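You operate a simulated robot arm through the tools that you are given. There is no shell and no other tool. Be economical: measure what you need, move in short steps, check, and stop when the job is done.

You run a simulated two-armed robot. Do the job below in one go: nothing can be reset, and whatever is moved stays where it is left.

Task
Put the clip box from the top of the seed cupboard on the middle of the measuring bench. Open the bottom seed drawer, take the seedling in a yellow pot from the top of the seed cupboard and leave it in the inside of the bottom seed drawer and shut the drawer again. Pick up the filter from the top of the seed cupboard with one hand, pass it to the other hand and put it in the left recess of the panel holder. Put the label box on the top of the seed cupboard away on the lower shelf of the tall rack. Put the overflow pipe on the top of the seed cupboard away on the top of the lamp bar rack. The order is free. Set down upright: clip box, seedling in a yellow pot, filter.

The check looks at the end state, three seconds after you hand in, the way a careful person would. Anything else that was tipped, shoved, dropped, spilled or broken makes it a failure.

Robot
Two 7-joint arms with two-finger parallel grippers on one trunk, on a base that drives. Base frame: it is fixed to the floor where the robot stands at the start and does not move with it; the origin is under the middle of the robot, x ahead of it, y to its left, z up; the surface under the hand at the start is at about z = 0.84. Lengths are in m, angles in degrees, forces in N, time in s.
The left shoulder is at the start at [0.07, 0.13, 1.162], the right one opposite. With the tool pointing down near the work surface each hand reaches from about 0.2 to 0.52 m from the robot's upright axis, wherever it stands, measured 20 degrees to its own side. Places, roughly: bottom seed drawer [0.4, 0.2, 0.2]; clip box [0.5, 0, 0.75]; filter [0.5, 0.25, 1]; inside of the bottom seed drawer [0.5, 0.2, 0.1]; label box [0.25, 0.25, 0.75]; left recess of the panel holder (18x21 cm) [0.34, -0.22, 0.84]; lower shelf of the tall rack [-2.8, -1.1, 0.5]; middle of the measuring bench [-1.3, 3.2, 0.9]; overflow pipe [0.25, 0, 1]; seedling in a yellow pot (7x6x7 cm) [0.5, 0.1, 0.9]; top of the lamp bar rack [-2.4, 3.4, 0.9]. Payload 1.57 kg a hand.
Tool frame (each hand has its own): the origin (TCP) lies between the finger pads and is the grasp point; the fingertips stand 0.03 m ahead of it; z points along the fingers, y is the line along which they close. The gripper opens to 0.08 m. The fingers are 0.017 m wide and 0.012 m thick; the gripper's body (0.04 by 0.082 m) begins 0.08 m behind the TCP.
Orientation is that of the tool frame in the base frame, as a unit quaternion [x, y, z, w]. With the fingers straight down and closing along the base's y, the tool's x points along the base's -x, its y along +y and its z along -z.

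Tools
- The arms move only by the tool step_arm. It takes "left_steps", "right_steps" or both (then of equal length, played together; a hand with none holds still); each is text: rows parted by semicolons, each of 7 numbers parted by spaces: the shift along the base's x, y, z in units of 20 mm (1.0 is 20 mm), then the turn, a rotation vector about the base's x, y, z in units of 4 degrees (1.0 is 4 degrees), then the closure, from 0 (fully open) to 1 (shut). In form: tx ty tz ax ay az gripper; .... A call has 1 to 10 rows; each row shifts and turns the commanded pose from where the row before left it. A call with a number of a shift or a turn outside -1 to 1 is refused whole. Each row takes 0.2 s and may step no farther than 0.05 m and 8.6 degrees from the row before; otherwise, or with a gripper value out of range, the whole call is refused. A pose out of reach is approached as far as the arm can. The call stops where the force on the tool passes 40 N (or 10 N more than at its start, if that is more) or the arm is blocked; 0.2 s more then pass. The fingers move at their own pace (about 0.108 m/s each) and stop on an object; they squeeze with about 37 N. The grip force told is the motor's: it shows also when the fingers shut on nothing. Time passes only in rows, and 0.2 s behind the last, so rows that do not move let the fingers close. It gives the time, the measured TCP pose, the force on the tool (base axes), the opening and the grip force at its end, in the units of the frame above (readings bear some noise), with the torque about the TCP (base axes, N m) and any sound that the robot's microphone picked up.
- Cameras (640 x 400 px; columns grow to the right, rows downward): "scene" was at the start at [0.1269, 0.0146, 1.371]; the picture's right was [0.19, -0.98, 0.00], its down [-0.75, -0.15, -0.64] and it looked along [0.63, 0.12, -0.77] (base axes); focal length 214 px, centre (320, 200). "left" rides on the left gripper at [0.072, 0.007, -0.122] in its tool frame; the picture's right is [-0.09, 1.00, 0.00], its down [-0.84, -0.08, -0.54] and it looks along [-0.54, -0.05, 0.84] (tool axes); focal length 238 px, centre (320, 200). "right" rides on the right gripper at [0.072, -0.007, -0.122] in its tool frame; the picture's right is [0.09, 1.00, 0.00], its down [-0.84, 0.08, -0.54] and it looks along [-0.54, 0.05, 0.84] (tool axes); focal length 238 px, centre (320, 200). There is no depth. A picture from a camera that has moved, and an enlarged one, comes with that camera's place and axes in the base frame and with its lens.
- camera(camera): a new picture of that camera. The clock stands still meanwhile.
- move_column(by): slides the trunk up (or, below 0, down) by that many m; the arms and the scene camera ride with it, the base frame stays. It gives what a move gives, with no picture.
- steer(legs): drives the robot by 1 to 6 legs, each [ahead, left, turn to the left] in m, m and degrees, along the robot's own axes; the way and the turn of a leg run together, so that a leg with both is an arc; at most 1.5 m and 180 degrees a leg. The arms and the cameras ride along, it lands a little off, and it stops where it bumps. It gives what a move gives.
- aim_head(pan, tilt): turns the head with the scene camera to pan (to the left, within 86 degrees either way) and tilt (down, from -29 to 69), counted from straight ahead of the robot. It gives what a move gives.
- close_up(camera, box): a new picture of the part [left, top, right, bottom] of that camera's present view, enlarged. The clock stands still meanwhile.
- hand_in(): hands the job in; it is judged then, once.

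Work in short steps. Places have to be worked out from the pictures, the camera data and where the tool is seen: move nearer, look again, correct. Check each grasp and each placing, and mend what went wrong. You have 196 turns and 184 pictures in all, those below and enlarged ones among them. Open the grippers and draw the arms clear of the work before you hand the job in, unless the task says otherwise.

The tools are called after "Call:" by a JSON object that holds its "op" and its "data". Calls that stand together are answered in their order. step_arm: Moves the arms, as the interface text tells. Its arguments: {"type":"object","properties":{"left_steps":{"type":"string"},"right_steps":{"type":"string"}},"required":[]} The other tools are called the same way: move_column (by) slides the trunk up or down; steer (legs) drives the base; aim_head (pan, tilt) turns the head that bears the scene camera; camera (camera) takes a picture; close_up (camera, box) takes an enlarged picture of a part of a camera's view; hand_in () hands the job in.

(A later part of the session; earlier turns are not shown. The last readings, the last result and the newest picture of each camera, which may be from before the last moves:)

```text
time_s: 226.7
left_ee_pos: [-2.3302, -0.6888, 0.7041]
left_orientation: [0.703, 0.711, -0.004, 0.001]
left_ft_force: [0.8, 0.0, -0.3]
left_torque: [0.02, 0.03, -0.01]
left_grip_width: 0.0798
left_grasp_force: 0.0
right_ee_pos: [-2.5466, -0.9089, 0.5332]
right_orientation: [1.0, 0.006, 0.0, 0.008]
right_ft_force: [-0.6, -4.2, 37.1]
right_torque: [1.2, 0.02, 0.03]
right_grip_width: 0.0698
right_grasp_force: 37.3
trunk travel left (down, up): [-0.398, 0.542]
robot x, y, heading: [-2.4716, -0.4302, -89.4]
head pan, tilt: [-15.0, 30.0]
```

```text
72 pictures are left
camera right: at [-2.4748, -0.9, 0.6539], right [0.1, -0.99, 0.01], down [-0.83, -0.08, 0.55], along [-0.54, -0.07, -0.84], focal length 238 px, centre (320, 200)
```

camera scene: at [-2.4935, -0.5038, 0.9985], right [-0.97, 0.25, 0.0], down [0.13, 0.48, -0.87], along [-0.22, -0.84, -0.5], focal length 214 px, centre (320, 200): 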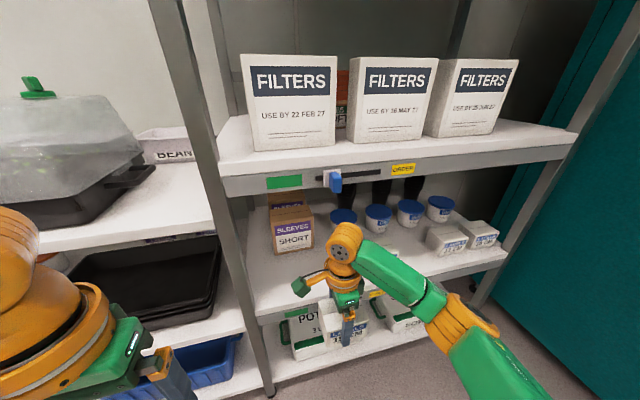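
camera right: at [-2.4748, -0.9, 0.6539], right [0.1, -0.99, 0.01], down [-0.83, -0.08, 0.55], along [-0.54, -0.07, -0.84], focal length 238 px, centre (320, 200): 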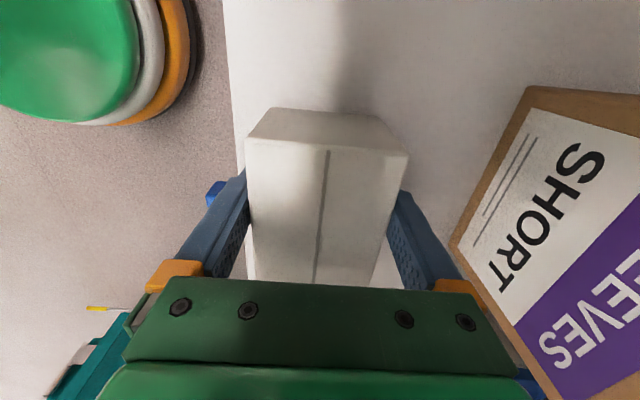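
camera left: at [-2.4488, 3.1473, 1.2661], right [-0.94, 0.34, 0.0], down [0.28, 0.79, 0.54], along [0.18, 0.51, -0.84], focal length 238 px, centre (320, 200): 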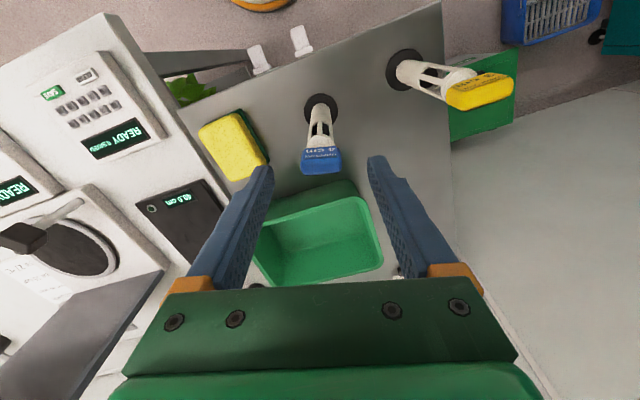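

Placed (37 N). The hand cannot rise enough under the shelf to clear the box, so I open and slide the fingers out sideways along −x.

Call:
{"op": "step_arm", "data": {"right_steps": "0 0 0.15 0 0 0 1;0 0 0.05 0 0 0 0.5;0 0 0 0 0 0 0;0 0 0 0 0 0 0;0 0 0 0 0 0 0"}}

Call:
{"op": "camera", "data": {"camera": "right"}}

```text
time_s: 227.9
left_ee_pos: [-2.3314, -0.6936, 0.7031]
left_orientation: [0.704, 0.71, 0.0, 0.0]
left_ft_force: [0.0, 0.8, 0.4]
left_torque: [0.01, -0.02, -0.03]
left_grip_width: 0.0799
left_grasp_force: 0.1
right_ee_pos: [-2.5479, -0.9131, 0.5324]
right_orientation: [1.0, 0.006, -0.001, 0.002]
right_ft_force: [-0.8, -0.9, -1.2]
right_torque: [0.04, 0.0, -0.01]
right_grip_width: 0.0801
right_grasp_force: 0.1
trunk travel left (down, up): [-0.398, 0.542]
robot x, y, heading: [-2.472, -0.434, -89.4]
head pan, tilt: [-15.0, 30.0]
```

```text
71 pictures are left
camera right: at [-2.4757, -0.9039, 0.6531], right [0.1, -0.99, 0.01], down [-0.83, -0.08, 0.54], along [-0.54, -0.06, -0.84], focal length 238 px, centre (320, 200)
```

right: 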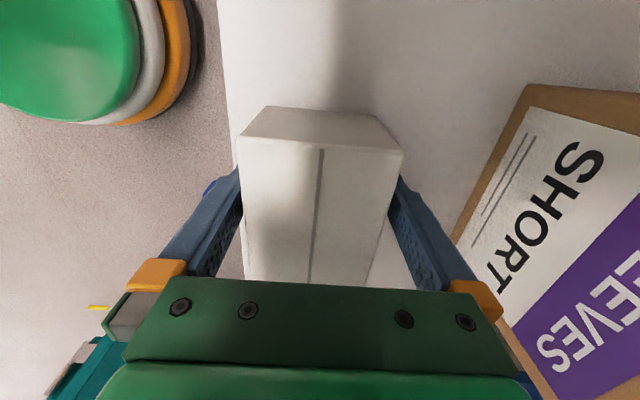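

Centre the opening on the box (+3.5 mm y), then slide −x in small rows.

Call:
{"op": "step_arm", "data": {"right_steps": "0 0.17 0.05 0 0 0 0;-0.5 0 0 0 0 0 0;-0.7 0 0 0 0 0 0;-0.7 0 0 0 0 0 0;-0.8 0 0 0 0 0 0;-0.8 0 0 0 0 0 0;-0.8 0 0 0 0 0 0;-0.8 0 0 0 0 0 0;-0.8 0 0 0 0 0 0"}}

Call:
{"op": "camera", "data": {"camera": "right"}}

Call:
{"op": "close_up", "data": {"camera": "scene", "box": [200, 140, 410, 330]}}

```text
time_s: 229.9
left_ee_pos: [-2.3315, -0.6934, 0.7024]
left_orientation: [0.704, 0.71, 0.0, -0.001]
left_ft_force: [-0.4, 0.3, 0.1]
left_torque: [-0.02, 0.0, 0.03]
left_grip_width: 0.0801
left_grasp_force: 0.0
right_ee_pos: [-2.6638, -0.9239, 0.5325]
right_orientation: [1.0, 0.006, -0.001, 0.001]
right_ft_force: [-0.3, 0.0, 0.0]
right_torque: [-0.01, 0.02, -0.03]
right_grip_width: 0.0799
right_grasp_force: 0.1
right hand out of reach, approached as far as the arm can: row 2, 3, 5, 8
trunk travel left (down, up): [-0.398, 0.542]
robot x, y, heading: [-2.4703, -0.4293, -89.4]
head pan, tilt: [-15.0, 30.0]
```

```text
70 pictures are left
camera right: at [-2.5922, -0.9156, 0.654], right [0.1, -0.99, 0.0], down [-0.83, -0.09, 0.54], along [-0.54, -0.06, -0.84], focal length 238 px, centre (320, 200)
```

right: 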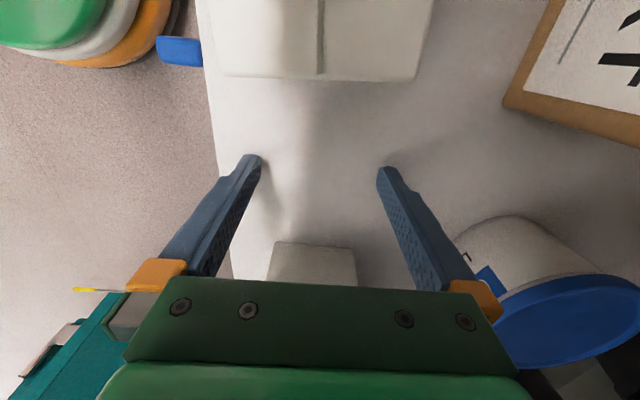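

```text
2.11 times, centred on (305, 235) of scene
camera zoom: at [-2.4931, -0.5685, 0.9985], right [-0.97, 0.25, 0.0], down [0.13, 0.48, -0.87], along [-0.22, -0.84, -0.5], focal length 452 px, centre (352, 126)
```

zoom: 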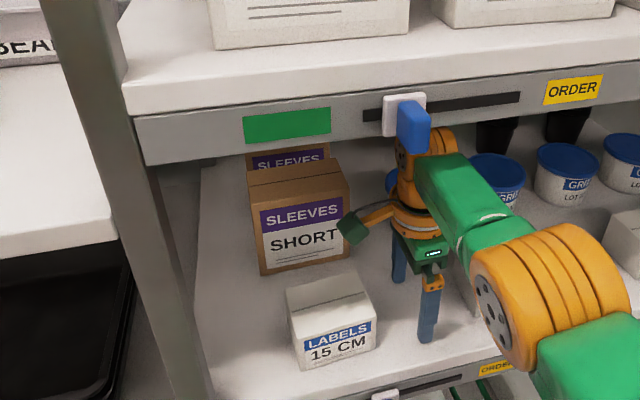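

The label box stands on the lower shelf, untouched. Back straight out.

Call:
{"op": "steer", "data": {"legs": [[-0.15, 0, 0]]}}

Call:
{"op": "camera", "data": {"camera": "scene"}}

```text
time_s: 231.3
left_ee_pos: [-2.3322, -0.5413, 0.7026]
left_orientation: [0.703, 0.711, -0.001, 0.0]
left_ft_force: [1.3, 0.5, -0.8]
left_torque: [-0.03, 0.01, -0.01]
left_grip_width: 0.0803
left_grasp_force: 0.1
right_ee_pos: [-2.6646, -0.772, 0.5321]
right_orientation: [1.0, 0.006, -0.001, 0.001]
right_ft_force: [0.2, 0.2, 1.0]
right_torque: [-0.02, -0.01, 0.03]
right_grip_width: 0.0798
right_grasp_force: 0.0
trunk travel left (down, up): [-0.398, 0.542]
robot x, y, heading: [-2.4736, -0.2789, -89.4]
head pan, tilt: [-15.0, 30.0]
```

```text
68 pictures are left
camera scene: at [-2.4941, -0.4161, 0.9986], right [-0.97, 0.25, 0.0], down [0.12, 0.48, -0.87], along [-0.22, -0.84, -0.5], focal length 214 px, centre (320, 200)
```

scene: 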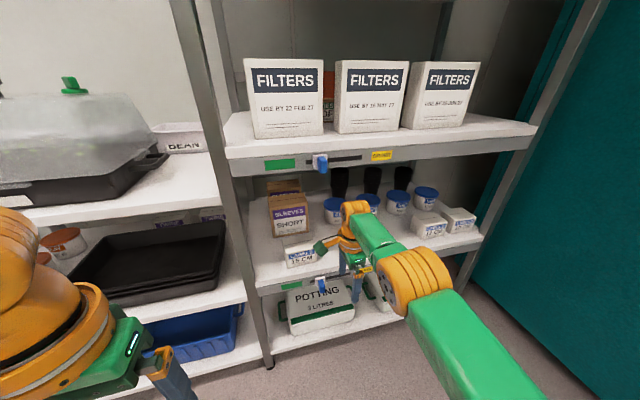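

Now back away, raise the trunk, turn and return to the cupboard.

Call:
{"op": "steer", "data": {"legs": [[-0.5, 0, 0], [0, 0, 89.4], [1.0, 0, 0], [0.95, 0, 0]]}}

Call:
{"op": "move_column", "data": {"by": 0.4}}

Call:
{"op": "aim_head", "data": {"pan": 0, "tilt": 35}}

Call:
{"op": "camera", "data": {"camera": "scene"}}

```text
time_s: 247.2
left_ee_pos: [-0.2651, 0.2685, 0.703]
left_orientation: [0.025, 1.0, -0.001, -0.001]
left_ft_force: [0.0, 0.3, 0.3]
left_torque: [-0.01, 0.0, 0.04]
left_grip_width: 0.08
left_grasp_force: 0.0
right_ee_pos: [-0.0554, -0.0788, 0.5328]
right_orientation: [0.724, 0.69, 0.0, 0.001]
right_ft_force: [-0.1, 0.0, -0.4]
right_torque: [-0.02, 0.01, 0.03]
right_grip_width: 0.0801
right_grasp_force: 0.1
trunk travel left (down, up): [-0.398, 0.542]
robot x, y, heading: [-0.5365, 0.1414, -3.0]
head pan, tilt: [-15.0, 30.0]
```

```text
time_s: 251.1
left_ee_pos: [-0.2651, 0.2673, 1.1021]
left_orientation: [0.025, 1.0, -0.001, 0.0]
left_ft_force: [-0.4, 0.8, 1.1]
left_torque: [0.02, -0.01, 0.02]
left_grip_width: 0.0798
left_grasp_force: 0.1
right_ee_pos: [-0.0548, -0.0789, 0.9342]
right_orientation: [0.724, 0.689, 0.001, 0.002]
right_ft_force: [0.6, -0.1, -0.4]
right_torque: [0.02, -0.01, -0.02]
right_grip_width: 0.08
right_grasp_force: 0.0
trunk travel left (down, up): [-0.798, 0.142]
robot x, y, heading: [-0.5339, 0.1426, -2.8]
head pan, tilt: [-15.0, 30.0]
```

```text
time_s: 251.8
left_ee_pos: [-0.2658, 0.2669, 1.1021]
left_orientation: [0.026, 1.0, 0.0, 0.0]
left_ft_force: [-0.6, -0.2, 0.0]
left_torque: [0.0, 0.01, 0.03]
left_grip_width: 0.08
left_grasp_force: 0.0
right_ee_pos: [-0.0555, -0.0797, 0.9336]
right_orientation: [0.724, 0.69, 0.001, 0.002]
right_ft_force: [0.8, 0.0, -1.0]
right_torque: [0.0, -0.04, 0.03]
right_grip_width: 0.0799
right_grasp_force: 0.1
trunk travel left (down, up): [-0.798, 0.142]
robot x, y, heading: [-0.5364, 0.1437, -2.9]
head pan, tilt: [0.0, 35.0]
```

```text
67 pictures are left
camera scene: at [-0.3967, 0.135, 1.3907], right [-0.05, -1.0, 0.0], down [-0.57, 0.03, -0.82], along [0.82, -0.04, -0.57], focal length 214 px, centre (320, 200)
```

scene: 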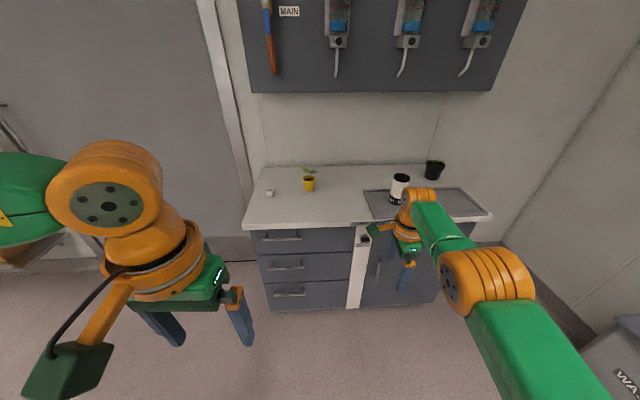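

Before driving in: raise and pull back the right hand (filter is in the way otherwise), and start tilting the left hand forward.

Call:
{"op": "step_arm", "data": {"left_steps": "0 0 0 0 -1 0 0;0 0 0 0 -1 0 0;0 0 0 0 -1 0 0;0 0 0 0 -1 0 0;0 0 0 0 -1 0 0;0 0 0 0 -1 0 0;0 0 0 0 -1 0 0;0 0 0 0 -1 0 0;0 0 0 0 -1 0 0;0 0 0 0 -1 0 0", "right_steps": "-0.9 0 0.9 0 0 0 0;-0.9 0 0.9 0 0 0 0;-0.9 0 0.9 0 0 0 0;-0.9 0 0.9 0 0 0 0;-0.9 0 0.9 0 0 0 0;-0.9 0 0.9 0 0 0 0;-0.9 0 0.9 0 0 0 0;-0.9 0 0.9 0 0 0 0;-0.9 0 0.9 0 0 0 0;0 0 0.9 0 0 0 0"}}

Call:
{"op": "step_arm", "data": {"left_steps": "0 0 0 0 -1 0 0;0 0 0 0 -1 0 0"}}

Call:
{"op": "steer", "data": {"legs": [[0.4, -0.15, 2.9]]}}

Call:
{"op": "camera", "data": {"camera": "scene"}}

Call:
{"op": "camera", "data": {"camera": "left"}}

```text
time_s: 254.0
left_ee_pos: [-0.2422, 0.2504, 1.138]
left_orientation: [0.023, 0.94, 0.008, 0.34]
left_ft_force: [0.4, -0.5, -0.2]
left_torque: [0.0, -0.01, -0.03]
left_grip_width: 0.08
left_grasp_force: 0.1
left hand out of reach, approached as far as the arm can: row 7, 8, 9, 10
right_ee_pos: [-0.0915, -0.0912, 1.1173]
right_orientation: [0.724, 0.69, -0.001, 0.001]
right_ft_force: [0.0, 0.0, -0.5]
right_torque: [0.01, 0.0, 0.02]
right_grip_width: 0.0798
right_grasp_force: 0.2
right hand out of reach, approached as far as the arm can: row 1, 2, 3, 4, 5, 6, 7, 8, 9, 10
trunk travel left (down, up): [-0.798, 0.142]
robot x, y, heading: [-0.5316, 0.1442, -2.8]
head pan, tilt: [0.0, 35.0]
```

```text
time_s: 254.6
left_ee_pos: [-0.2325, 0.2397, 1.1576]
left_orientation: [0.024, 0.914, 0.009, 0.406]
left_ft_force: [-0.1, 0.2, 0.1]
left_torque: [-0.03, 0.0, -0.02]
left_grip_width: 0.08
left_grasp_force: 0.1
left hand out of reach, approached as far as the arm can: row 1, 2
right_ee_pos: [-0.092, -0.0911, 1.1177]
right_orientation: [0.724, 0.69, 0.0, 0.001]
right_ft_force: [0.1, -0.3, -1.6]
right_torque: [-0.01, -0.01, 0.0]
right_grip_width: 0.0801
right_grasp_force: 0.0
trunk travel left (down, up): [-0.798, 0.142]
robot x, y, heading: [-0.5355, 0.1414, -3.0]
head pan, tilt: [0.0, 35.0]
```

```text
time_s: 257.2
left_ee_pos: [0.1532, 0.0989, 1.1574]
left_orientation: [-0.003, 0.914, 0.021, 0.406]
left_ft_force: [0.5, 0.2, 0.2]
left_torque: [-0.01, -0.02, -0.03]
left_grip_width: 0.0798
left_grasp_force: 0.0
right_ee_pos: [0.3134, -0.2237, 1.1182]
right_orientation: [0.705, 0.709, 0.001, 0.002]
right_ft_force: [0.5, -0.5, 0.0]
right_torque: [0.04, -0.03, 0.01]
right_grip_width: 0.0798
right_grasp_force: 0.0
trunk travel left (down, up): [-0.798, 0.142]
robot x, y, heading: [-0.1419, -0.0169, 0.2]
head pan, tilt: [0.0, 35.0]
```

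```text
66 pictures are left
camera scene: at [-0.0054, -0.0145, 1.3909], right [0.0, -1.0, 0.0], down [-0.57, 0.0, -0.82], along [0.82, 0.0, -0.57], focal length 214 px, centre (320, 200)
```

scene: 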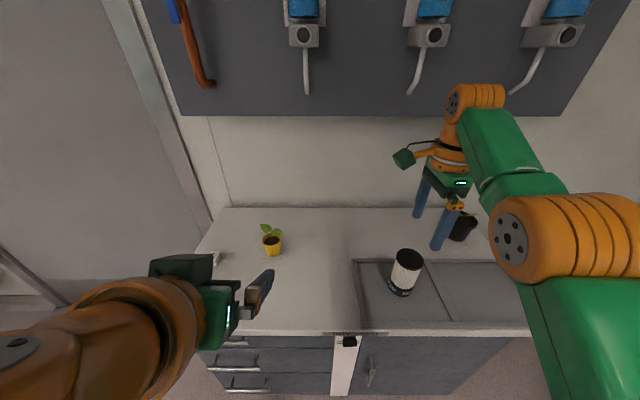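

```text
65 pictures are left
camera left: at [0.0155, 0.1021, 1.1871], right [0.04, 0.99, 0.1], down [0.16, -0.11, 0.98], along [0.99, -0.02, -0.16], focal length 238 px, centre (320, 200)
```

left: 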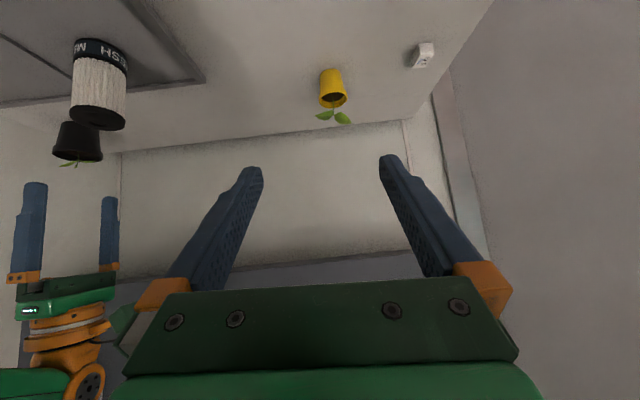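

Seedling at ≈(0.485,0.144). Drive 0.14 closer and bring the left hand to a tilted pre-grasp behind it.

Call:
{"op": "steer", "data": {"legs": [[0.14, 0, 0]]}}

Call:
{"op": "step_arm", "data": {"left_steps": "0.5 0.3 -0.9 0 0 0 0;0.5 0.3 -0.9 0 0 0 0;0.5 0.3 -0.9 0 0 0 0;0.5 0.3 -0.9 0 0 0 0;0.6 0.3 -0.9 0 0 0 0;0.6 0.3 -0.9 0 0 0 0;0.6 0.2 -0.9 0 0 0 0;0.6 0.1 -0.9 0 0 0 0;0.4 0 -0.9 0 0 0 0"}}

Call:
{"op": "camera", "data": {"camera": "left"}}

Call:
{"op": "camera", "data": {"camera": "scene"}}

```text
time_s: 258.6
left_ee_pos: [0.2925, 0.1004, 1.1576]
left_orientation: [-0.003, 0.914, 0.022, 0.405]
left_ft_force: [0.4, 0.0, 0.1]
left_torque: [-0.01, -0.03, -0.01]
left_grip_width: 0.0802
left_grasp_force: 0.0
right_ee_pos: [0.4525, -0.2224, 1.1179]
right_orientation: [0.704, 0.71, 0.001, 0.002]
right_ft_force: [-0.8, -0.2, -0.3]
right_torque: [0.0, 0.0, 0.02]
right_grip_width: 0.0802
right_grasp_force: 0.0
trunk travel left (down, up): [-0.798, 0.142]
robot x, y, heading: [-0.0032, -0.0116, 0.3]
head pan, tilt: [0.0, 35.0]
```

```text
time_s: 260.6
left_ee_pos: [0.4136, 0.1267, 1.0141]
left_orientation: [-0.003, 0.914, 0.021, 0.405]
left_ft_force: [0.0, 0.5, 0.6]
left_torque: [0.0, 0.02, 0.0]
left_grip_width: 0.0801
left_grasp_force: 0.0
left hand out of reach, approached as far as the arm can: row 1, 2, 3, 4
right_ee_pos: [0.4557, -0.2218, 1.1183]
right_orientation: [0.704, 0.71, 0.0, 0.001]
right_ft_force: [0.3, 1.0, 0.8]
right_torque: [-0.01, 0.03, -0.03]
right_grip_width: 0.08
right_grasp_force: 0.1
trunk travel left (down, up): [-0.798, 0.142]
robot x, y, heading: [-0.004, -0.0131, 0.5]
head pan, tilt: [0.0, 35.0]
```

```text
64 pictures are left
camera left: at [0.2751, 0.1298, 1.0452], right [0.04, 0.99, 0.1], down [0.16, -0.11, 0.98], along [0.99, -0.02, -0.17], focal length 238 px, centre (320, 200)
```

left: 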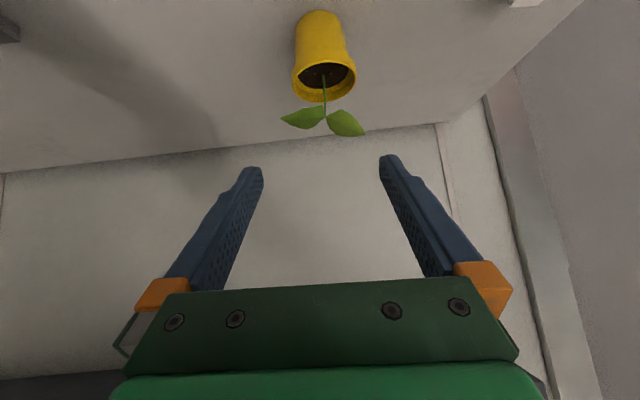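

```text
63 pictures are left
camera scene: at [0.1375, -0.0141, 1.3906], right [0.01, -1.0, 0.0], down [-0.57, 0.0, -0.82], along [0.82, 0.0, -0.57], focal length 214 px, centre (320, 200)
```

scene: 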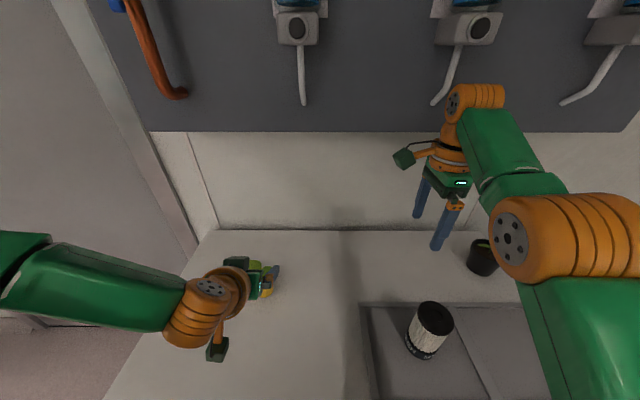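

Pot centre ≈(0.474,0.142), leaves at z≈0.94 just within the finger span. I go first behind/below the leaves, then advance along the finger axis.

Call:
{"op": "step_arm", "data": {"left_steps": "-0.5 0.3 -1 0 0 0 0;-0.5 0.3 -1 0 0 0 0;-0.35 0.15 -1 0 0 0 0;0 0 -0.1 0 0 0 0"}}

Call:
{"op": "camera", "data": {"camera": "left"}}

```text
time_s: 261.6
left_ee_pos: [0.3852, 0.143, 0.9555]
left_orientation: [-0.004, 0.914, 0.022, 0.405]
left_ft_force: [0.5, 0.2, 0.0]
left_torque: [-0.01, 0.03, 0.0]
left_grip_width: 0.0799
left_grasp_force: 0.2
right_ee_pos: [0.4538, -0.2233, 1.1171]
right_orientation: [0.705, 0.71, 0.0, 0.001]
right_ft_force: [-0.2, 0.3, -0.8]
right_torque: [0.0, 0.02, 0.0]
right_grip_width: 0.0803
right_grasp_force: 0.0
trunk travel left (down, up): [-0.798, 0.142]
robot x, y, heading: [-0.0028, -0.011, 0.3]
head pan, tilt: [0.0, 35.0]
```

```text
62 pictures are left
camera left: at [0.2469, 0.1462, 0.9849], right [0.04, 0.99, 0.1], down [0.16, -0.11, 0.98], along [0.99, -0.02, -0.17], focal length 238 px, centre (320, 200)
```

left: 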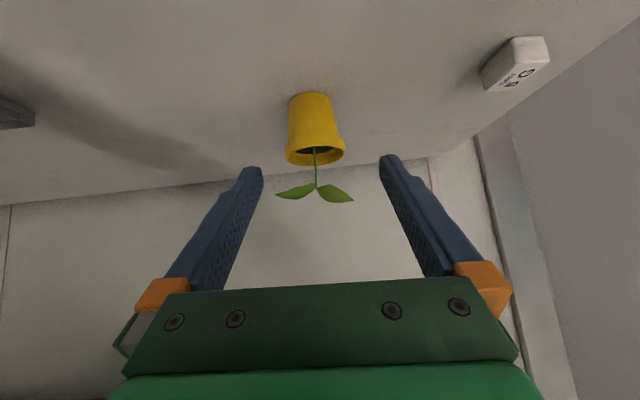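

Good line-up. Advance 12 cm along the finger axis.

Call:
{"op": "step_arm", "data": {"left_steps": "0.74 0 -0.67 0 0 0 0;0.74 0 -0.67 0 0 0 0;0.74 -0.05 -0.67 0 0 0 0;0.74 -0.05 -0.67 0 0 0 0;0.74 0 -0.67 0 0 0 0;0.74 0 -0.67 0 0 0 0"}}

Call:
{"op": "camera", "data": {"camera": "left"}}

Call:
{"op": "close_up", "data": {"camera": "scene", "box": [180, 210, 340, 330]}}

```text
time_s: 262.9
left_ee_pos: [0.4613, 0.1757, 0.9176]
left_orientation: [-0.002, 0.914, 0.021, 0.405]
left_ft_force: [-0.2, -0.9, 0.0]
left_torque: [-0.05, -0.02, -0.04]
left_grip_width: 0.0799
left_grasp_force: 0.0
left hand out of reach, approached as far as the arm can: row 2, 3, 4, 5, 6
right_ee_pos: [0.4541, -0.2231, 1.1189]
right_orientation: [0.705, 0.709, 0.0, 0.002]
right_ft_force: [-0.8, 0.9, 0.0]
right_torque: [0.0, 0.01, 0.02]
right_grip_width: 0.08
right_grasp_force: 0.1
trunk travel left (down, up): [-0.798, 0.142]
robot x, y, heading: [-0.0038, -0.0194, 0.6]
head pan, tilt: [0.0, 35.0]
```

```text
61 pictures are left
camera left: at [0.3242, 0.1792, 0.9481], right [0.04, 0.99, 0.1], down [0.16, -0.11, 0.98], along [0.99, -0.02, -0.17], focal length 238 px, centre (320, 200)
```

left: 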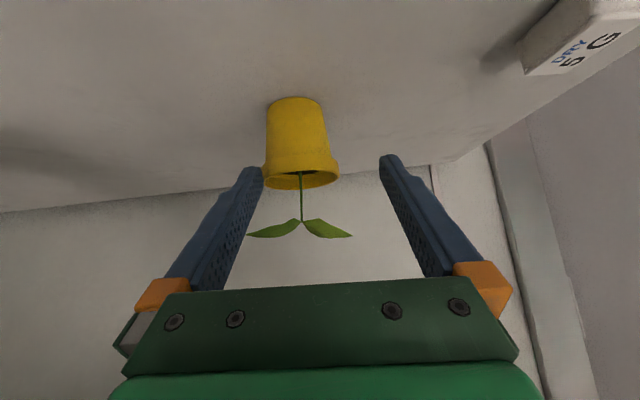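

```text
3.33 times, centred on (260, 270) of scene
camera zoom: at [0.1365, -0.0143, 1.3907], right [0.01, -1.0, 0.0], down [-0.57, 0.0, -0.82], along [0.82, 0.0, -0.57], focal length 715 px, centre (520, -33)
```

zoom: 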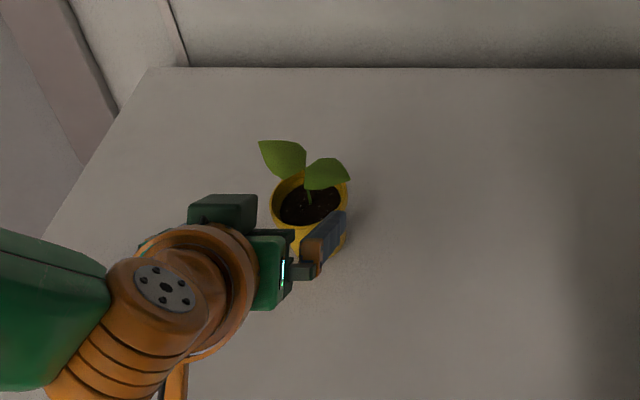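

The arm drifted at its reach limit (y 0.176). Back out the same way, shift the base right 6 cm and forward 2 cm, lower the trunk 4 cm, and retry.

Call:
{"op": "step_arm", "data": {"left_steps": "-0.74 0 0.67 0 0 0 0;-0.74 0 0.67 0 0 0 0;-0.74 0 0.67 0 0 0 0;-0.74 0 0.67 0 0 0 0;-0.74 0 0.67 0 0 0 0;-0.74 0 0.67 0 0 0 0"}}

Call:
{"op": "steer", "data": {"legs": [[0.02, -0.07, 0]]}}

Call:
{"op": "camera", "data": {"camera": "left"}}

```text
time_s: 264.4
left_ee_pos: [0.394, 0.1759, 0.9958]
left_orientation: [-0.002, 0.914, 0.021, 0.405]
left_ft_force: [-0.1, -0.3, -0.1]
left_torque: [-0.02, -0.01, 0.0]
left_grip_width: 0.0799
left_grasp_force: 0.0
left hand out of reach, approached as far as the arm can: row 5, 6
right_ee_pos: [0.4552, -0.2221, 1.1181]
right_orientation: [0.705, 0.709, 0.0, 0.001]
right_ft_force: [0.3, -0.6, 0.5]
right_torque: [0.0, 0.01, 0.0]
right_grip_width: 0.0798
right_grasp_force: 0.1
trunk travel left (down, up): [-0.798, 0.142]
robot x, y, heading: [-0.0054, -0.0158, 0.1]
head pan, tilt: [0.0, 35.0]
```

```text
time_s: 265.4
left_ee_pos: [0.412, 0.1104, 0.9946]
left_orientation: [-0.004, 0.914, 0.019, 0.405]
left_ft_force: [0.2, 1.0, -0.9]
left_torque: [-0.05, -0.02, -0.01]
left_grip_width: 0.0801
left_grasp_force: 0.1
right_ee_pos: [0.4728, -0.2872, 1.1197]
right_orientation: [0.704, 0.71, -0.002, 0.003]
right_ft_force: [-0.7, 0.1, -0.3]
right_torque: [0.0, 0.0, -0.03]
right_grip_width: 0.08
right_grasp_force: 0.1
trunk travel left (down, up): [-0.798, 0.142]
robot x, y, heading: [0.0197, -0.0828, 0.5]
head pan, tilt: [0.0, 35.0]
```

```text
59 pictures are left
camera left: at [0.2745, 0.1129, 1.0242], right [0.04, 0.99, 0.1], down [0.16, -0.1, 0.98], along [0.99, -0.02, -0.16], focal length 238 px, centre (320, 200)
```

left: 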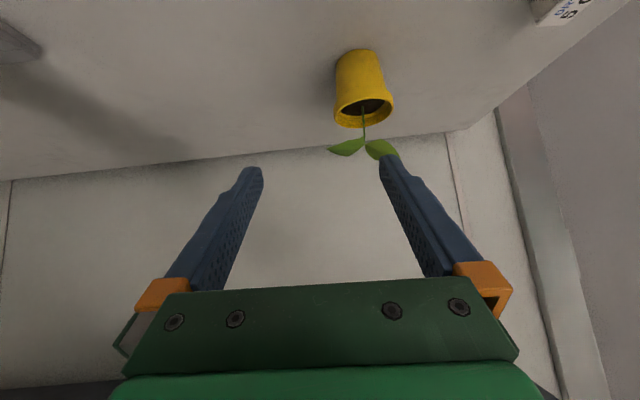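

The pot seems to sit at ≈(0.505,0.163) now (upright). Re-aim: pre-grasp at (0.416,0.163,0.952).

Call:
{"op": "step_arm", "data": {"left_steps": "0 0.9 -0.7 0 0 0 0;0 0.9 -0.7 0 0 0 0;0 0.85 -0.7 0 0 0 0"}}

Call:
{"op": "camera", "data": {"camera": "left"}}

Call:
{"op": "close_up", "data": {"camera": "scene", "box": [160, 190, 320, 310]}}

```text
time_s: 266.2
left_ee_pos: [0.414, 0.1579, 0.9524]
left_orientation: [-0.002, 0.914, 0.021, 0.405]
left_ft_force: [-0.3, 0.3, 0.9]
left_torque: [0.04, 0.0, 0.01]
left_grip_width: 0.0798
left_grasp_force: 0.0
right_ee_pos: [0.4749, -0.2915, 1.1182]
right_orientation: [0.704, 0.71, -0.001, 0.001]
right_ft_force: [0.5, 0.1, 0.9]
right_torque: [0.0, 0.02, 0.07]
right_grip_width: 0.0803
right_grasp_force: 0.0
trunk travel left (down, up): [-0.798, 0.142]
robot x, y, heading: [0.0198, -0.0865, 0.3]
head pan, tilt: [0.0, 35.0]
```

```text
58 pictures are left
camera left: at [0.275, 0.1614, 0.9815], right [0.04, 0.99, 0.1], down [0.16, -0.11, 0.98], along [0.99, -0.02, -0.17], focal length 238 px, centre (320, 200)
```

left: 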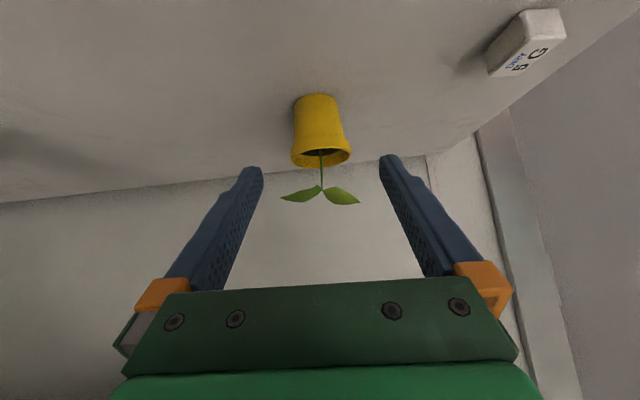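

```text
3.33 times, centred on (240, 250) of scene
camera zoom: at [0.1565, -0.0839, 1.3907], right [0.01, -1.0, 0.0], down [-0.57, 0.0, -0.82], along [0.82, 0.0, -0.57], focal length 715 px, centre (587, 33)
```

zoom: 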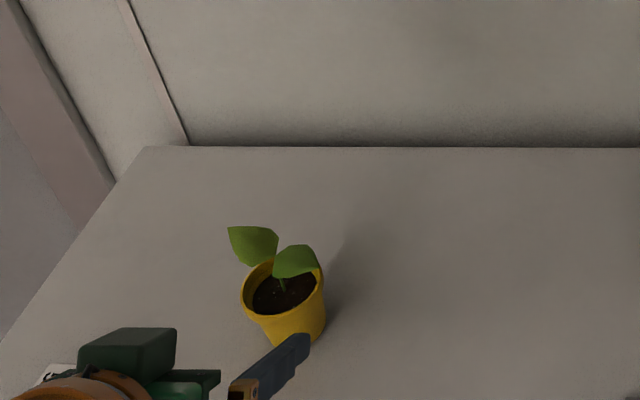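

Now well within the arm's good side. Advance.

Call:
{"op": "step_arm", "data": {"left_steps": "0.76 0.03 -0.66 0 0 0 0;0.76 0.03 -0.66 0 0 0 0;0.76 0.03 -0.66 0 0 0 0;0.76 0 -0.66 0 0 0 0;0.76 0 -0.66 0 0 0 0;0.76 0 -0.66 0 0 0 0"}}

Call:
{"op": "camera", "data": {"camera": "left"}}

```text
time_s: 267.6
left_ee_pos: [0.51, 0.1573, 0.9131]
left_orientation: [-0.003, 0.915, 0.021, 0.404]
left_ft_force: [0.3, 0.0, -0.8]
left_torque: [-0.02, 0.01, -0.01]
left_grip_width: 0.0799
left_grasp_force: 0.0
left hand out of reach, approached as far as the arm can: row 3, 4, 5, 6
right_ee_pos: [0.4743, -0.2922, 1.1185]
right_orientation: [0.704, 0.71, 0.0, 0.002]
right_ft_force: [-0.4, -0.5, 0.4]
right_torque: [-0.02, 0.02, -0.01]
right_grip_width: 0.0798
right_grasp_force: 0.0
trunk travel left (down, up): [-0.798, 0.142]
robot x, y, heading: [0.016, -0.0843, 0.4]
head pan, tilt: [0.0, 35.0]
```

```text
56 pictures are left
camera left: at [0.3729, 0.1598, 0.9437], right [0.04, 0.99, 0.1], down [0.17, -0.11, 0.98], along [0.99, -0.02, -0.17], focal length 238 px, centre (320, 200)
```

left: 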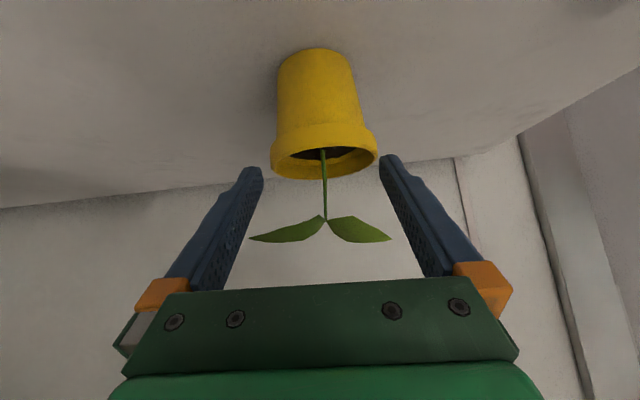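

x and y are right; lower the trunk 3.8 cm to bring the fingers to the pot's body.

Call:
{"op": "move_column", "data": {"by": -0.038}}

Call:
{"op": "camera", "data": {"camera": "left"}}

Call:
{"op": "close_up", "data": {"camera": "scene", "box": [160, 190, 320, 310]}}

```text
time_s: 268.4
left_ee_pos: [0.5101, 0.1568, 0.8766]
left_orientation: [-0.002, 0.915, 0.02, 0.404]
left_ft_force: [-0.4, 0.0, 0.3]
left_torque: [-0.01, 0.0, -0.02]
left_grip_width: 0.0797
left_grasp_force: 0.1
right_ee_pos: [0.474, -0.2919, 1.0801]
right_orientation: [0.704, 0.71, 0.0, 0.002]
right_ft_force: [0.9, 0.3, -1.9]
right_torque: [-0.01, -0.01, -0.02]
right_grip_width: 0.0802
right_grasp_force: 0.1
trunk travel left (down, up): [-0.76, 0.18]
robot x, y, heading: [0.0195, -0.0818, 0.3]
head pan, tilt: [0.0, 35.0]
```

```text
55 pictures are left
camera left: at [0.3721, 0.1602, 0.9058], right [0.04, 0.99, 0.1], down [0.17, -0.11, 0.98], along [0.99, -0.02, -0.17], focal length 238 px, centre (320, 200)
```

left: 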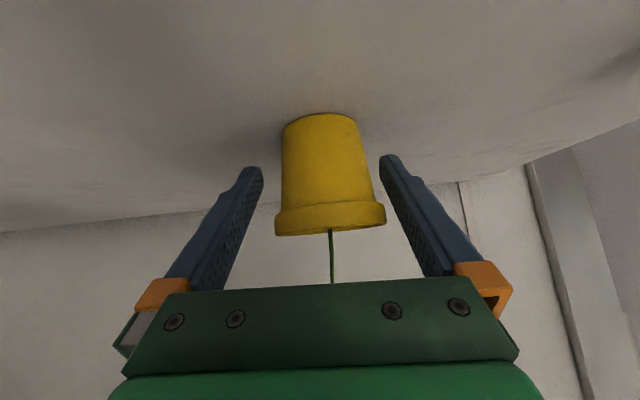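

```text
3.33 times, centred on (240, 250) of scene
camera zoom: at [0.1564, -0.0841, 1.3527], right [0.01, -1.0, 0.0], down [-0.57, 0.0, -0.82], along [0.82, 0.0, -0.57], focal length 715 px, centre (587, 33)
```

zoom: 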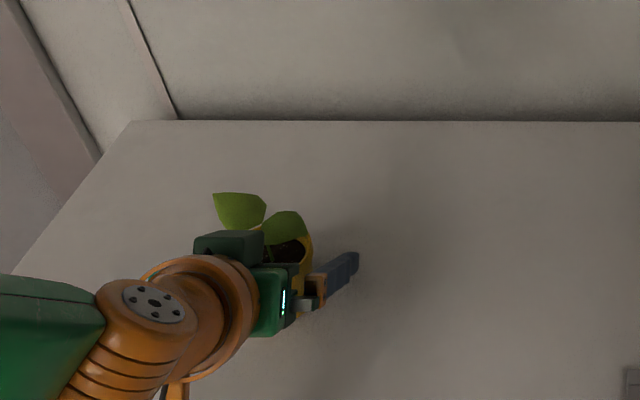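

Fingers straddle the pot below its rim. Close.

Call:
{"op": "step_arm", "data": {"left_steps": "0 0.1 0 0 0 0 0.2;0 0 0 0 0 0 0.5;0 0 0 0 0 0 0.8;0 0 0 0 0 0 1;0 0 0 0 0 0 1;0 0 0 0 0 0 1"}}

Call:
{"op": "step_arm", "data": {"left_steps": "0 0 0.2 0 0 0 1;0 0 0.3 0 0 0 1;0 0 0.5 0 0 0 1;0 0 0.5 0 0 0 1;0 0 0.5 0 0 0 1;0 0 0.5 0 0 0 1"}}

Call:
{"op": "camera", "data": {"camera": "left"}}

```text
time_s: 269.8
left_ee_pos: [0.5104, 0.1603, 0.8762]
left_orientation: [-0.003, 0.914, 0.021, 0.404]
left_ft_force: [-1.2, -0.4, 0.3]
left_torque: [0.01, 0.0, 0.01]
left_grip_width: 0.052
left_grasp_force: 37.2
right_ee_pos: [0.4742, -0.2932, 1.0806]
right_orientation: [0.704, 0.71, 0.0, 0.001]
right_ft_force: [0.0, 0.0, 0.7]
right_torque: [0.03, -0.02, -0.01]
right_grip_width: 0.0802
right_grasp_force: 0.0
trunk travel left (down, up): [-0.76, 0.18]
robot x, y, heading: [0.0166, -0.0838, 0.2]
head pan, tilt: [0.0, 35.0]
```

```text
time_s: 271.2
left_ee_pos: [0.5105, 0.1589, 0.925]
left_orientation: [-0.003, 0.915, 0.022, 0.403]
left_ft_force: [1.0, -0.8, -1.1]
left_torque: [0.0, -0.01, -0.03]
left_grip_width: 0.0522
left_grasp_force: 37.0
right_ee_pos: [0.4741, -0.2931, 1.0802]
right_orientation: [0.704, 0.71, 0.001, 0.001]
right_ft_force: [0.1, 0.1, -0.1]
right_torque: [-0.03, -0.02, 0.0]
right_grip_width: 0.08
right_grasp_force: 0.1
trunk travel left (down, up): [-0.76, 0.18]
robot x, y, heading: [0.0183, -0.0836, 0.1]
head pan, tilt: [0.0, 35.0]
```

```text
53 pictures are left
camera left: at [0.3729, 0.1618, 0.9552], right [0.04, 0.99, 0.1], down [0.17, -0.11, 0.98], along [0.99, -0.02, -0.17], focal length 238 px, centre (320, 200)
```

left: 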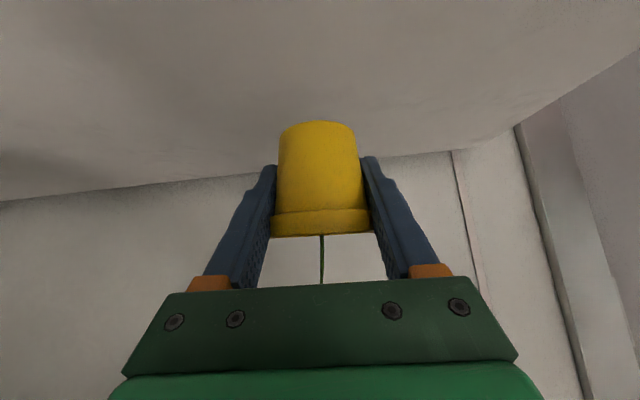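

Pot held firmly (52 mm). Raise it, back off 0.5 m, and start turning the right hand to point forward (closing vertically) for the drawer handle.

Call:
{"op": "step_arm", "data": {"left_steps": "-0.4 0 0.8 0 0 0 1;-0.6 0 0.8 0 0 0 1;-0.6 0.2 0.8 0 0 0 1;-0.6 0.2 0.8 0 0 0 1;-0.6 0.2 0.6 0 0 0 1;-0.6 0.2 0 0 0 0 1"}}

Call:
{"op": "steer", "data": {"legs": [[-0.55, 0.06, 0]]}}

Call:
{"op": "step_arm", "data": {"right_steps": "0 0 0 0 -1 0 0;0 0 0 0 -1 0 0;0 0 0 0 -1 0 0;0 0 0 0 -1 0 0;0 0 0 0 -1 0 0;0 0 0 0 -1 0 0;0 0 0 0 -1 0 0;0 0 0 0 -1 0 0;0 0 0 0 -1 0 0;0 0 0 0 -1 0 0"}}

Call:
{"op": "step_arm", "data": {"right_steps": "0 0 0 0 -1 0 0;0 0 0 0 -1 0 0;0 0 0 0 -1 0 0;0 0 0 0 -1 0 0;0 0 0 0 -1 0 0;0 0 0 0 -1 0 0;0 0 0 0 -1 0 0;0 0 0 0 -1 0 0;0 0 0 0 -1 0 0;0 0 0 0 -1 0 0"}}

Call:
{"op": "move_column", "data": {"by": -0.4}}

Call:
{"op": "camera", "data": {"camera": "scene"}}

```text
time_s: 272.6
left_ee_pos: [0.4413, 0.1766, 1.0027]
left_orientation: [-0.003, 0.915, 0.021, 0.403]
left_ft_force: [0.2, -0.4, -1.2]
left_torque: [0.02, -0.02, 0.02]
left_grip_width: 0.0519
left_grasp_force: 36.6
right_ee_pos: [0.4739, -0.2919, 1.0796]
right_orientation: [0.704, 0.71, -0.001, 0.001]
right_ft_force: [-0.5, -0.5, -0.2]
right_torque: [-0.02, -0.02, -0.02]
right_grip_width: 0.0796
right_grasp_force: 0.0
trunk travel left (down, up): [-0.76, 0.18]
robot x, y, heading: [0.0228, -0.0865, 0.6]
head pan, tilt: [0.0, 35.0]
```

```text
time_s: 275.8
left_ee_pos: [-0.1043, 0.2331, 1.0018]
left_orientation: [-0.002, 0.915, 0.021, 0.402]
left_ft_force: [-0.9, 0.3, -1.5]
left_torque: [0.0, 0.04, 0.01]
left_grip_width: 0.0518
left_grasp_force: 37.0
right_ee_pos: [-0.0725, -0.2356, 1.0803]
right_orientation: [0.705, 0.709, 0.0, 0.002]
right_ft_force: [-0.1, -1.2, -0.7]
right_torque: [-0.01, 0.02, -0.02]
right_grip_width: 0.08
right_grasp_force: 0.1
trunk travel left (down, up): [-0.76, 0.18]
robot x, y, heading: [-0.5326, -0.0285, 0.2]
head pan, tilt: [0.0, 35.0]
```

```text
time_s: 278.0
left_ee_pos: [-0.1035, 0.2321, 1.0018]
left_orientation: [-0.001, 0.914, 0.02, 0.404]
left_ft_force: [-0.8, 0.3, -1.2]
left_torque: [-0.02, 0.01, 0.0]
left_grip_width: 0.052
left_grasp_force: 37.3
right_ee_pos: [0.055, -0.2454, 1.1407]
right_orientation: [0.662, 0.666, 0.242, 0.244]
right_ft_force: [-0.9, 0.5, 0.4]
right_torque: [0.02, 0.01, 0.03]
right_grip_width: 0.08
right_grasp_force: 0.1
right hand out of reach, approached as far as the arm can: row 1, 2, 3, 4, 5, 6, 7, 8, 9, 10
trunk travel left (down, up): [-0.76, 0.18]
robot x, y, heading: [-0.529, -0.0249, 0.2]
head pan, tilt: [0.0, 35.0]
```

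```text
time_s: 280.2
left_ee_pos: [-0.1034, 0.2322, 1.0027]
left_orientation: [-0.001, 0.915, 0.02, 0.403]
left_ft_force: [0.2, 0.1, -0.7]
left_torque: [-0.03, -0.04, 0.02]
left_grip_width: 0.0517
left_grasp_force: 36.8
right_ee_pos: [0.1556, -0.2588, 1.1792]
right_orientation: [0.54, 0.542, 0.453, 0.457]
right_ft_force: [0.3, -0.3, -0.4]
right_torque: [0.01, 0.01, 0.01]
right_grip_width: 0.0802
right_grasp_force: 0.0
right hand out of reach, approached as far as the arm can: row 1, 2, 3, 4, 5, 6, 7, 8, 9, 10
trunk travel left (down, up): [-0.76, 0.18]
robot x, y, heading: [-0.5335, -0.0283, 0.2]
head pan, tilt: [0.0, 35.0]
```

```text
time_s: 284.0
left_ee_pos: [-0.1046, 0.2325, 0.6026]
left_orientation: [-0.002, 0.914, 0.021, 0.404]
left_ft_force: [0.4, -0.3, -1.4]
left_torque: [0.01, 0.01, -0.02]
left_grip_width: 0.0517
left_grasp_force: 37.2
right_ee_pos: [0.1553, -0.2588, 0.7788]
right_orientation: [0.541, 0.542, 0.453, 0.456]
right_ft_force: [-0.6, -0.5, -0.7]
right_torque: [0.01, 0.03, 0.01]
right_grip_width: 0.0803
right_grasp_force: 0.0
trunk travel left (down, up): [-0.36, 0.58]
robot x, y, heading: [-0.5276, -0.0261, 0.1]
head pan, tilt: [0.0, 35.0]
```

```text
52 pictures are left
camera scene: at [-0.3908, -0.027, 0.9527], right [0.0, -1.0, 0.0], down [-0.57, 0.0, -0.82], along [0.82, 0.0, -0.57], focal length 214 px, centre (320, 200)
```

scene: 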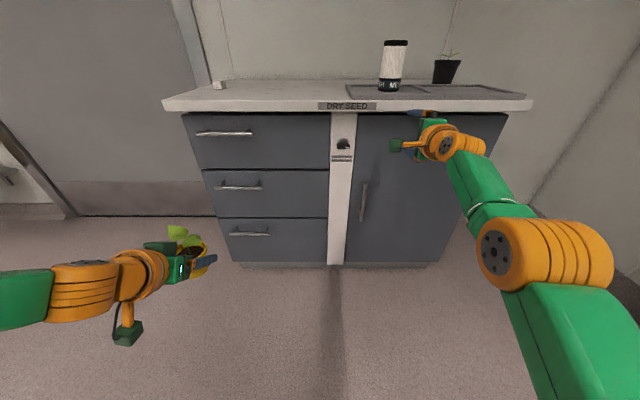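

The bottom drawer's handle triangulates to ≈(0.25,0.27,0.33), horizontal, ~15 cm long. I lower the trunk further and shift left so the right hand lines up with it.

Call:
{"op": "move_column", "data": {"by": -0.34}}

Call:
{"op": "steer", "data": {"legs": [[-0.05, 0.5, 0]]}}

Call:
{"op": "step_arm", "data": {"right_steps": "0 0.4 -0.9 0 -0.5 0 0;0 0.4 -0.9 0 -0.5 0 0;0 0.4 -0.9 0 -0.5 0 0;0 0.4 -0.9 0 -0.5 0 0;0 0 -0.9 0 0 0 0"}}

Call:
{"op": "aim_head", "data": {"pan": -15, "tilt": 20}}

Call:
{"op": "camera", "data": {"camera": "scene"}}

Call:
{"op": "camera", "data": {"camera": "right"}}

```text
time_s: 287.3
left_ee_pos: [-0.1048, 0.2319, 0.2623]
left_orientation: [-0.001, 0.915, 0.021, 0.403]
left_ft_force: [-0.1, 0.9, -0.6]
left_torque: [-0.01, 0.02, -0.02]
left_grip_width: 0.0518
left_grasp_force: 37.3
right_ee_pos: [0.1562, -0.258, 0.4388]
right_orientation: [0.541, 0.542, 0.453, 0.456]
right_ft_force: [-0.3, -0.4, -0.6]
right_torque: [0.01, -0.06, 0.02]
right_grip_width: 0.0799
right_grasp_force: 0.1
trunk travel left (down, up): [-0.02, 0.92]
robot x, y, heading: [-0.5253, -0.0249, 0.3]
head pan, tilt: [0.0, 35.0]
```

```text
time_s: 290.3
left_ee_pos: [-0.159, 0.7338, 0.2618]
left_orientation: [-0.004, 0.915, 0.021, 0.404]
left_ft_force: [0.4, -0.8, -1.3]
left_torque: [0.01, 0.01, 0.01]
left_grip_width: 0.0519
left_grasp_force: 37.3
right_ee_pos: [0.1021, 0.2441, 0.4393]
right_orientation: [0.54, 0.543, 0.453, 0.456]
right_ft_force: [1.1, -0.1, -0.3]
right_torque: [-0.01, -0.02, 0.04]
right_grip_width: 0.0799
right_grasp_force: 0.1
trunk travel left (down, up): [-0.02, 0.92]
robot x, y, heading: [-0.5827, 0.4721, 0.3]
head pan, tilt: [0.0, 35.0]
```

```text
time_s: 291.5
left_ee_pos: [-0.16, 0.7338, 0.2629]
left_orientation: [-0.002, 0.915, 0.021, 0.404]
left_ft_force: [-0.7, 0.2, -1.1]
left_torque: [0.02, 0.04, -0.02]
left_grip_width: 0.0521
left_grasp_force: 37.5
right_ee_pos: [0.119, 0.2741, 0.35]
right_orientation: [0.506, 0.509, 0.49, 0.494]
right_ft_force: [0.0, -0.4, -0.3]
right_torque: [-0.01, -0.03, -0.01]
right_grip_width: 0.0799
right_grasp_force: 0.1
right hand out of reach, approached as far as the arm can: row 1, 2, 3
trunk travel left (down, up): [-0.02, 0.92]
robot x, y, heading: [-0.5838, 0.4753, 0.4]
head pan, tilt: [0.0, 35.0]
```

```text
time_s: 292.3
left_ee_pos: [-0.1585, 0.7338, 0.2631]
left_orientation: [-0.003, 0.915, 0.021, 0.403]
left_ft_force: [0.6, 0.0, -1.8]
left_torque: [0.0, 0.0, 0.0]
left_grip_width: 0.0519
left_grasp_force: 37.1
right_ee_pos: [0.1183, 0.2737, 0.3506]
right_orientation: [0.507, 0.51, 0.491, 0.492]
right_ft_force: [-0.2, 0.8, -0.6]
right_torque: [-0.01, 0.01, 0.01]
right_grip_width: 0.0799
right_grasp_force: 0.0
trunk travel left (down, up): [-0.02, 0.92]
robot x, y, heading: [-0.5842, 0.4706, 0.2]
head pan, tilt: [-15.0, 20.0]
```

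```text
51 pictures are left
camera scene: at [-0.4421, 0.4496, 0.6365], right [-0.25, -0.97, 0.0], down [-0.33, 0.09, -0.94], along [0.91, -0.24, -0.34], focal length 214 px, centre (320, 200)
```

scene: 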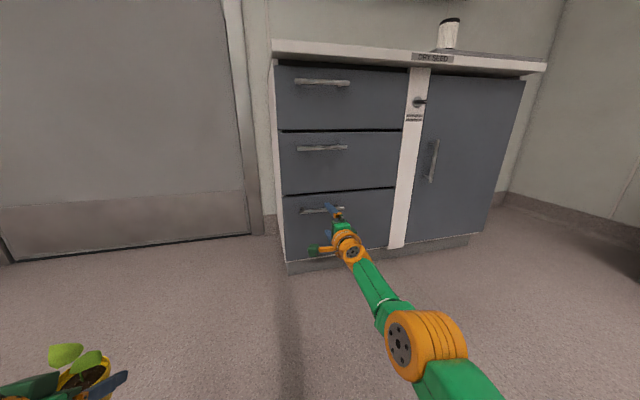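

```text
50 pictures are left
camera right: at [-0.0041, 0.3453, 0.3465], right [0.03, 0.1, 0.99], down [-0.54, -0.84, 0.1], along [0.84, -0.54, 0.03], focal length 238 px, centre (320, 200)
```

right: 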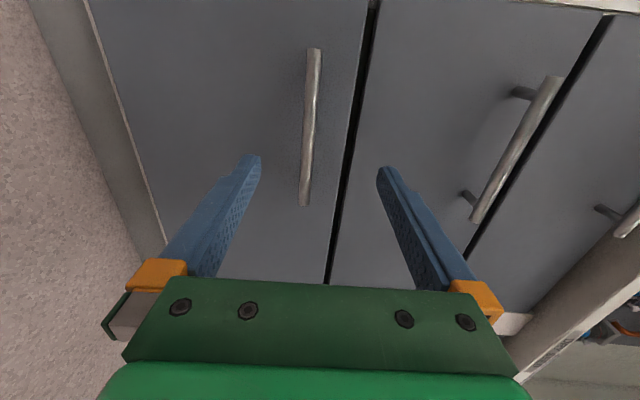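

Handle lies between the finger planes: z≈0.335, y 0.18–0.34. Lower 1.5 cm and drive forward 9 cm, then look.

Call:
{"op": "step_arm", "data": {"right_steps": "0 -0.3 -0.7 0 0 0 0;0 0 0 0 0 0 0"}}

Call:
{"op": "steer", "data": {"legs": [[0.09, 0, 0]]}}

Call:
{"op": "camera", "data": {"camera": "right"}}

```text
time_s: 292.9
left_ee_pos: [-0.159, 0.7334, 0.2627]
left_orientation: [-0.002, 0.915, 0.021, 0.404]
left_ft_force: [0.0, 0.0, -1.5]
left_torque: [-0.03, 0.0, 0.01]
left_grip_width: 0.0517
left_grasp_force: 37.0
right_ee_pos: [0.1167, 0.268, 0.3357]
right_orientation: [0.506, 0.511, 0.49, 0.493]
right_ft_force: [-0.7, -0.5, 0.4]
right_torque: [0.0, 0.0, -0.03]
right_grip_width: 0.0797
right_grasp_force: 0.0
trunk travel left (down, up): [-0.02, 0.92]
robot x, y, heading: [-0.5808, 0.4713, 0.3]
head pan, tilt: [-15.0, 20.0]
```

```text
time_s: 294.0
left_ee_pos: [-0.0682, 0.734, 0.263]
left_orientation: [-0.002, 0.915, 0.02, 0.404]
left_ft_force: [0.6, 0.2, -0.6]
left_torque: [0.03, 0.03, -0.01]
left_grip_width: 0.052
left_grasp_force: 36.9
right_ee_pos: [0.2086, 0.269, 0.3373]
right_orientation: [0.506, 0.51, 0.491, 0.492]
right_ft_force: [0.2, 0.4, -0.1]
right_torque: [0.02, 0.0, 0.02]
right_grip_width: 0.0802
right_grasp_force: 0.0
trunk travel left (down, up): [-0.02, 0.92]
robot x, y, heading: [-0.4921, 0.4742, 0.3]
head pan, tilt: [-15.0, 20.0]
```

```text
49 pictures are left
camera right: at [0.0863, 0.3402, 0.3323], right [0.03, 0.1, 0.99], down [-0.54, -0.84, 0.1], along [0.84, -0.54, 0.03], focal length 238 px, centre (320, 200)
```

right: 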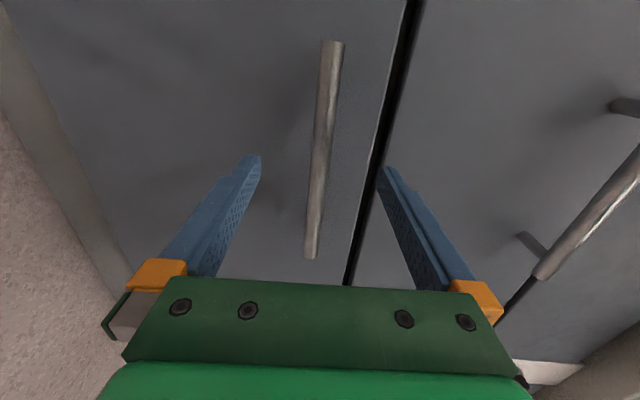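

Handle bar at x≈0.234, z≈0.335. Forward 2.2 cm more and close on it.

Call:
{"op": "steer", "data": {"legs": [[0.022, 0, 0]]}}

Call:
{"op": "step_arm", "data": {"right_steps": "0 0 0 0 0 0 0.4;0 0 0 0 0 0 0.7;0 0 0 0 0 0 1;0 0 0 0 0 0 1;0 0 0 0 0 0 1"}}

Call:
{"op": "camera", "data": {"camera": "right"}}

```text
time_s: 294.8
left_ee_pos: [-0.0462, 0.7357, 0.2624]
left_orientation: [-0.003, 0.915, 0.021, 0.404]
left_ft_force: [-0.2, -0.3, -2.1]
left_torque: [0.06, 0.01, -0.03]
left_grip_width: 0.0518
left_grasp_force: 37.3
right_ee_pos: [0.2312, 0.2683, 0.3351]
right_orientation: [0.507, 0.51, 0.49, 0.493]
right_ft_force: [-0.7, 0.0, 1.3]
right_torque: [-0.01, -0.01, 0.0]
right_grip_width: 0.0801
right_grasp_force: 0.1
trunk travel left (down, up): [-0.02, 0.92]
robot x, y, heading: [-0.4677, 0.474, 0.4]
head pan, tilt: [-15.0, 20.0]
```

```text
time_s: 296.0
left_ee_pos: [-0.045, 0.7334, 0.2629]
left_orientation: [-0.003, 0.915, 0.022, 0.402]
left_ft_force: [0.0, -0.1, -1.0]
left_torque: [-0.03, 0.04, -0.02]
left_grip_width: 0.0516
left_grasp_force: 37.3
right_ee_pos: [0.2304, 0.2688, 0.3368]
right_orientation: [0.507, 0.51, 0.49, 0.493]
right_ft_force: [-4.5, 0.0, -3.4]
right_torque: [0.21, 0.08, 0.01]
right_grip_width: 0.0138
right_grasp_force: 30.3
trunk travel left (down, up): [-0.02, 0.92]
robot x, y, heading: [-0.4731, 0.4739, 0.3]
head pan, tilt: [-15.0, 20.0]
```

```text
48 pictures are left
camera right: at [0.1086, 0.3404, 0.3319], right [0.03, 0.1, 0.99], down [-0.54, -0.84, 0.1], along [0.84, -0.54, 0.02], focal length 238 px, centre (320, 200)
```

right: 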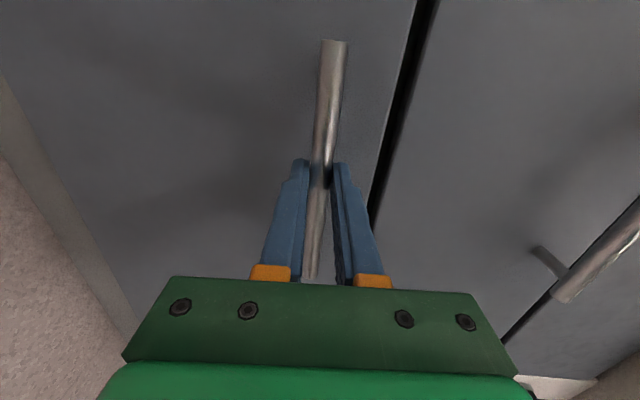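

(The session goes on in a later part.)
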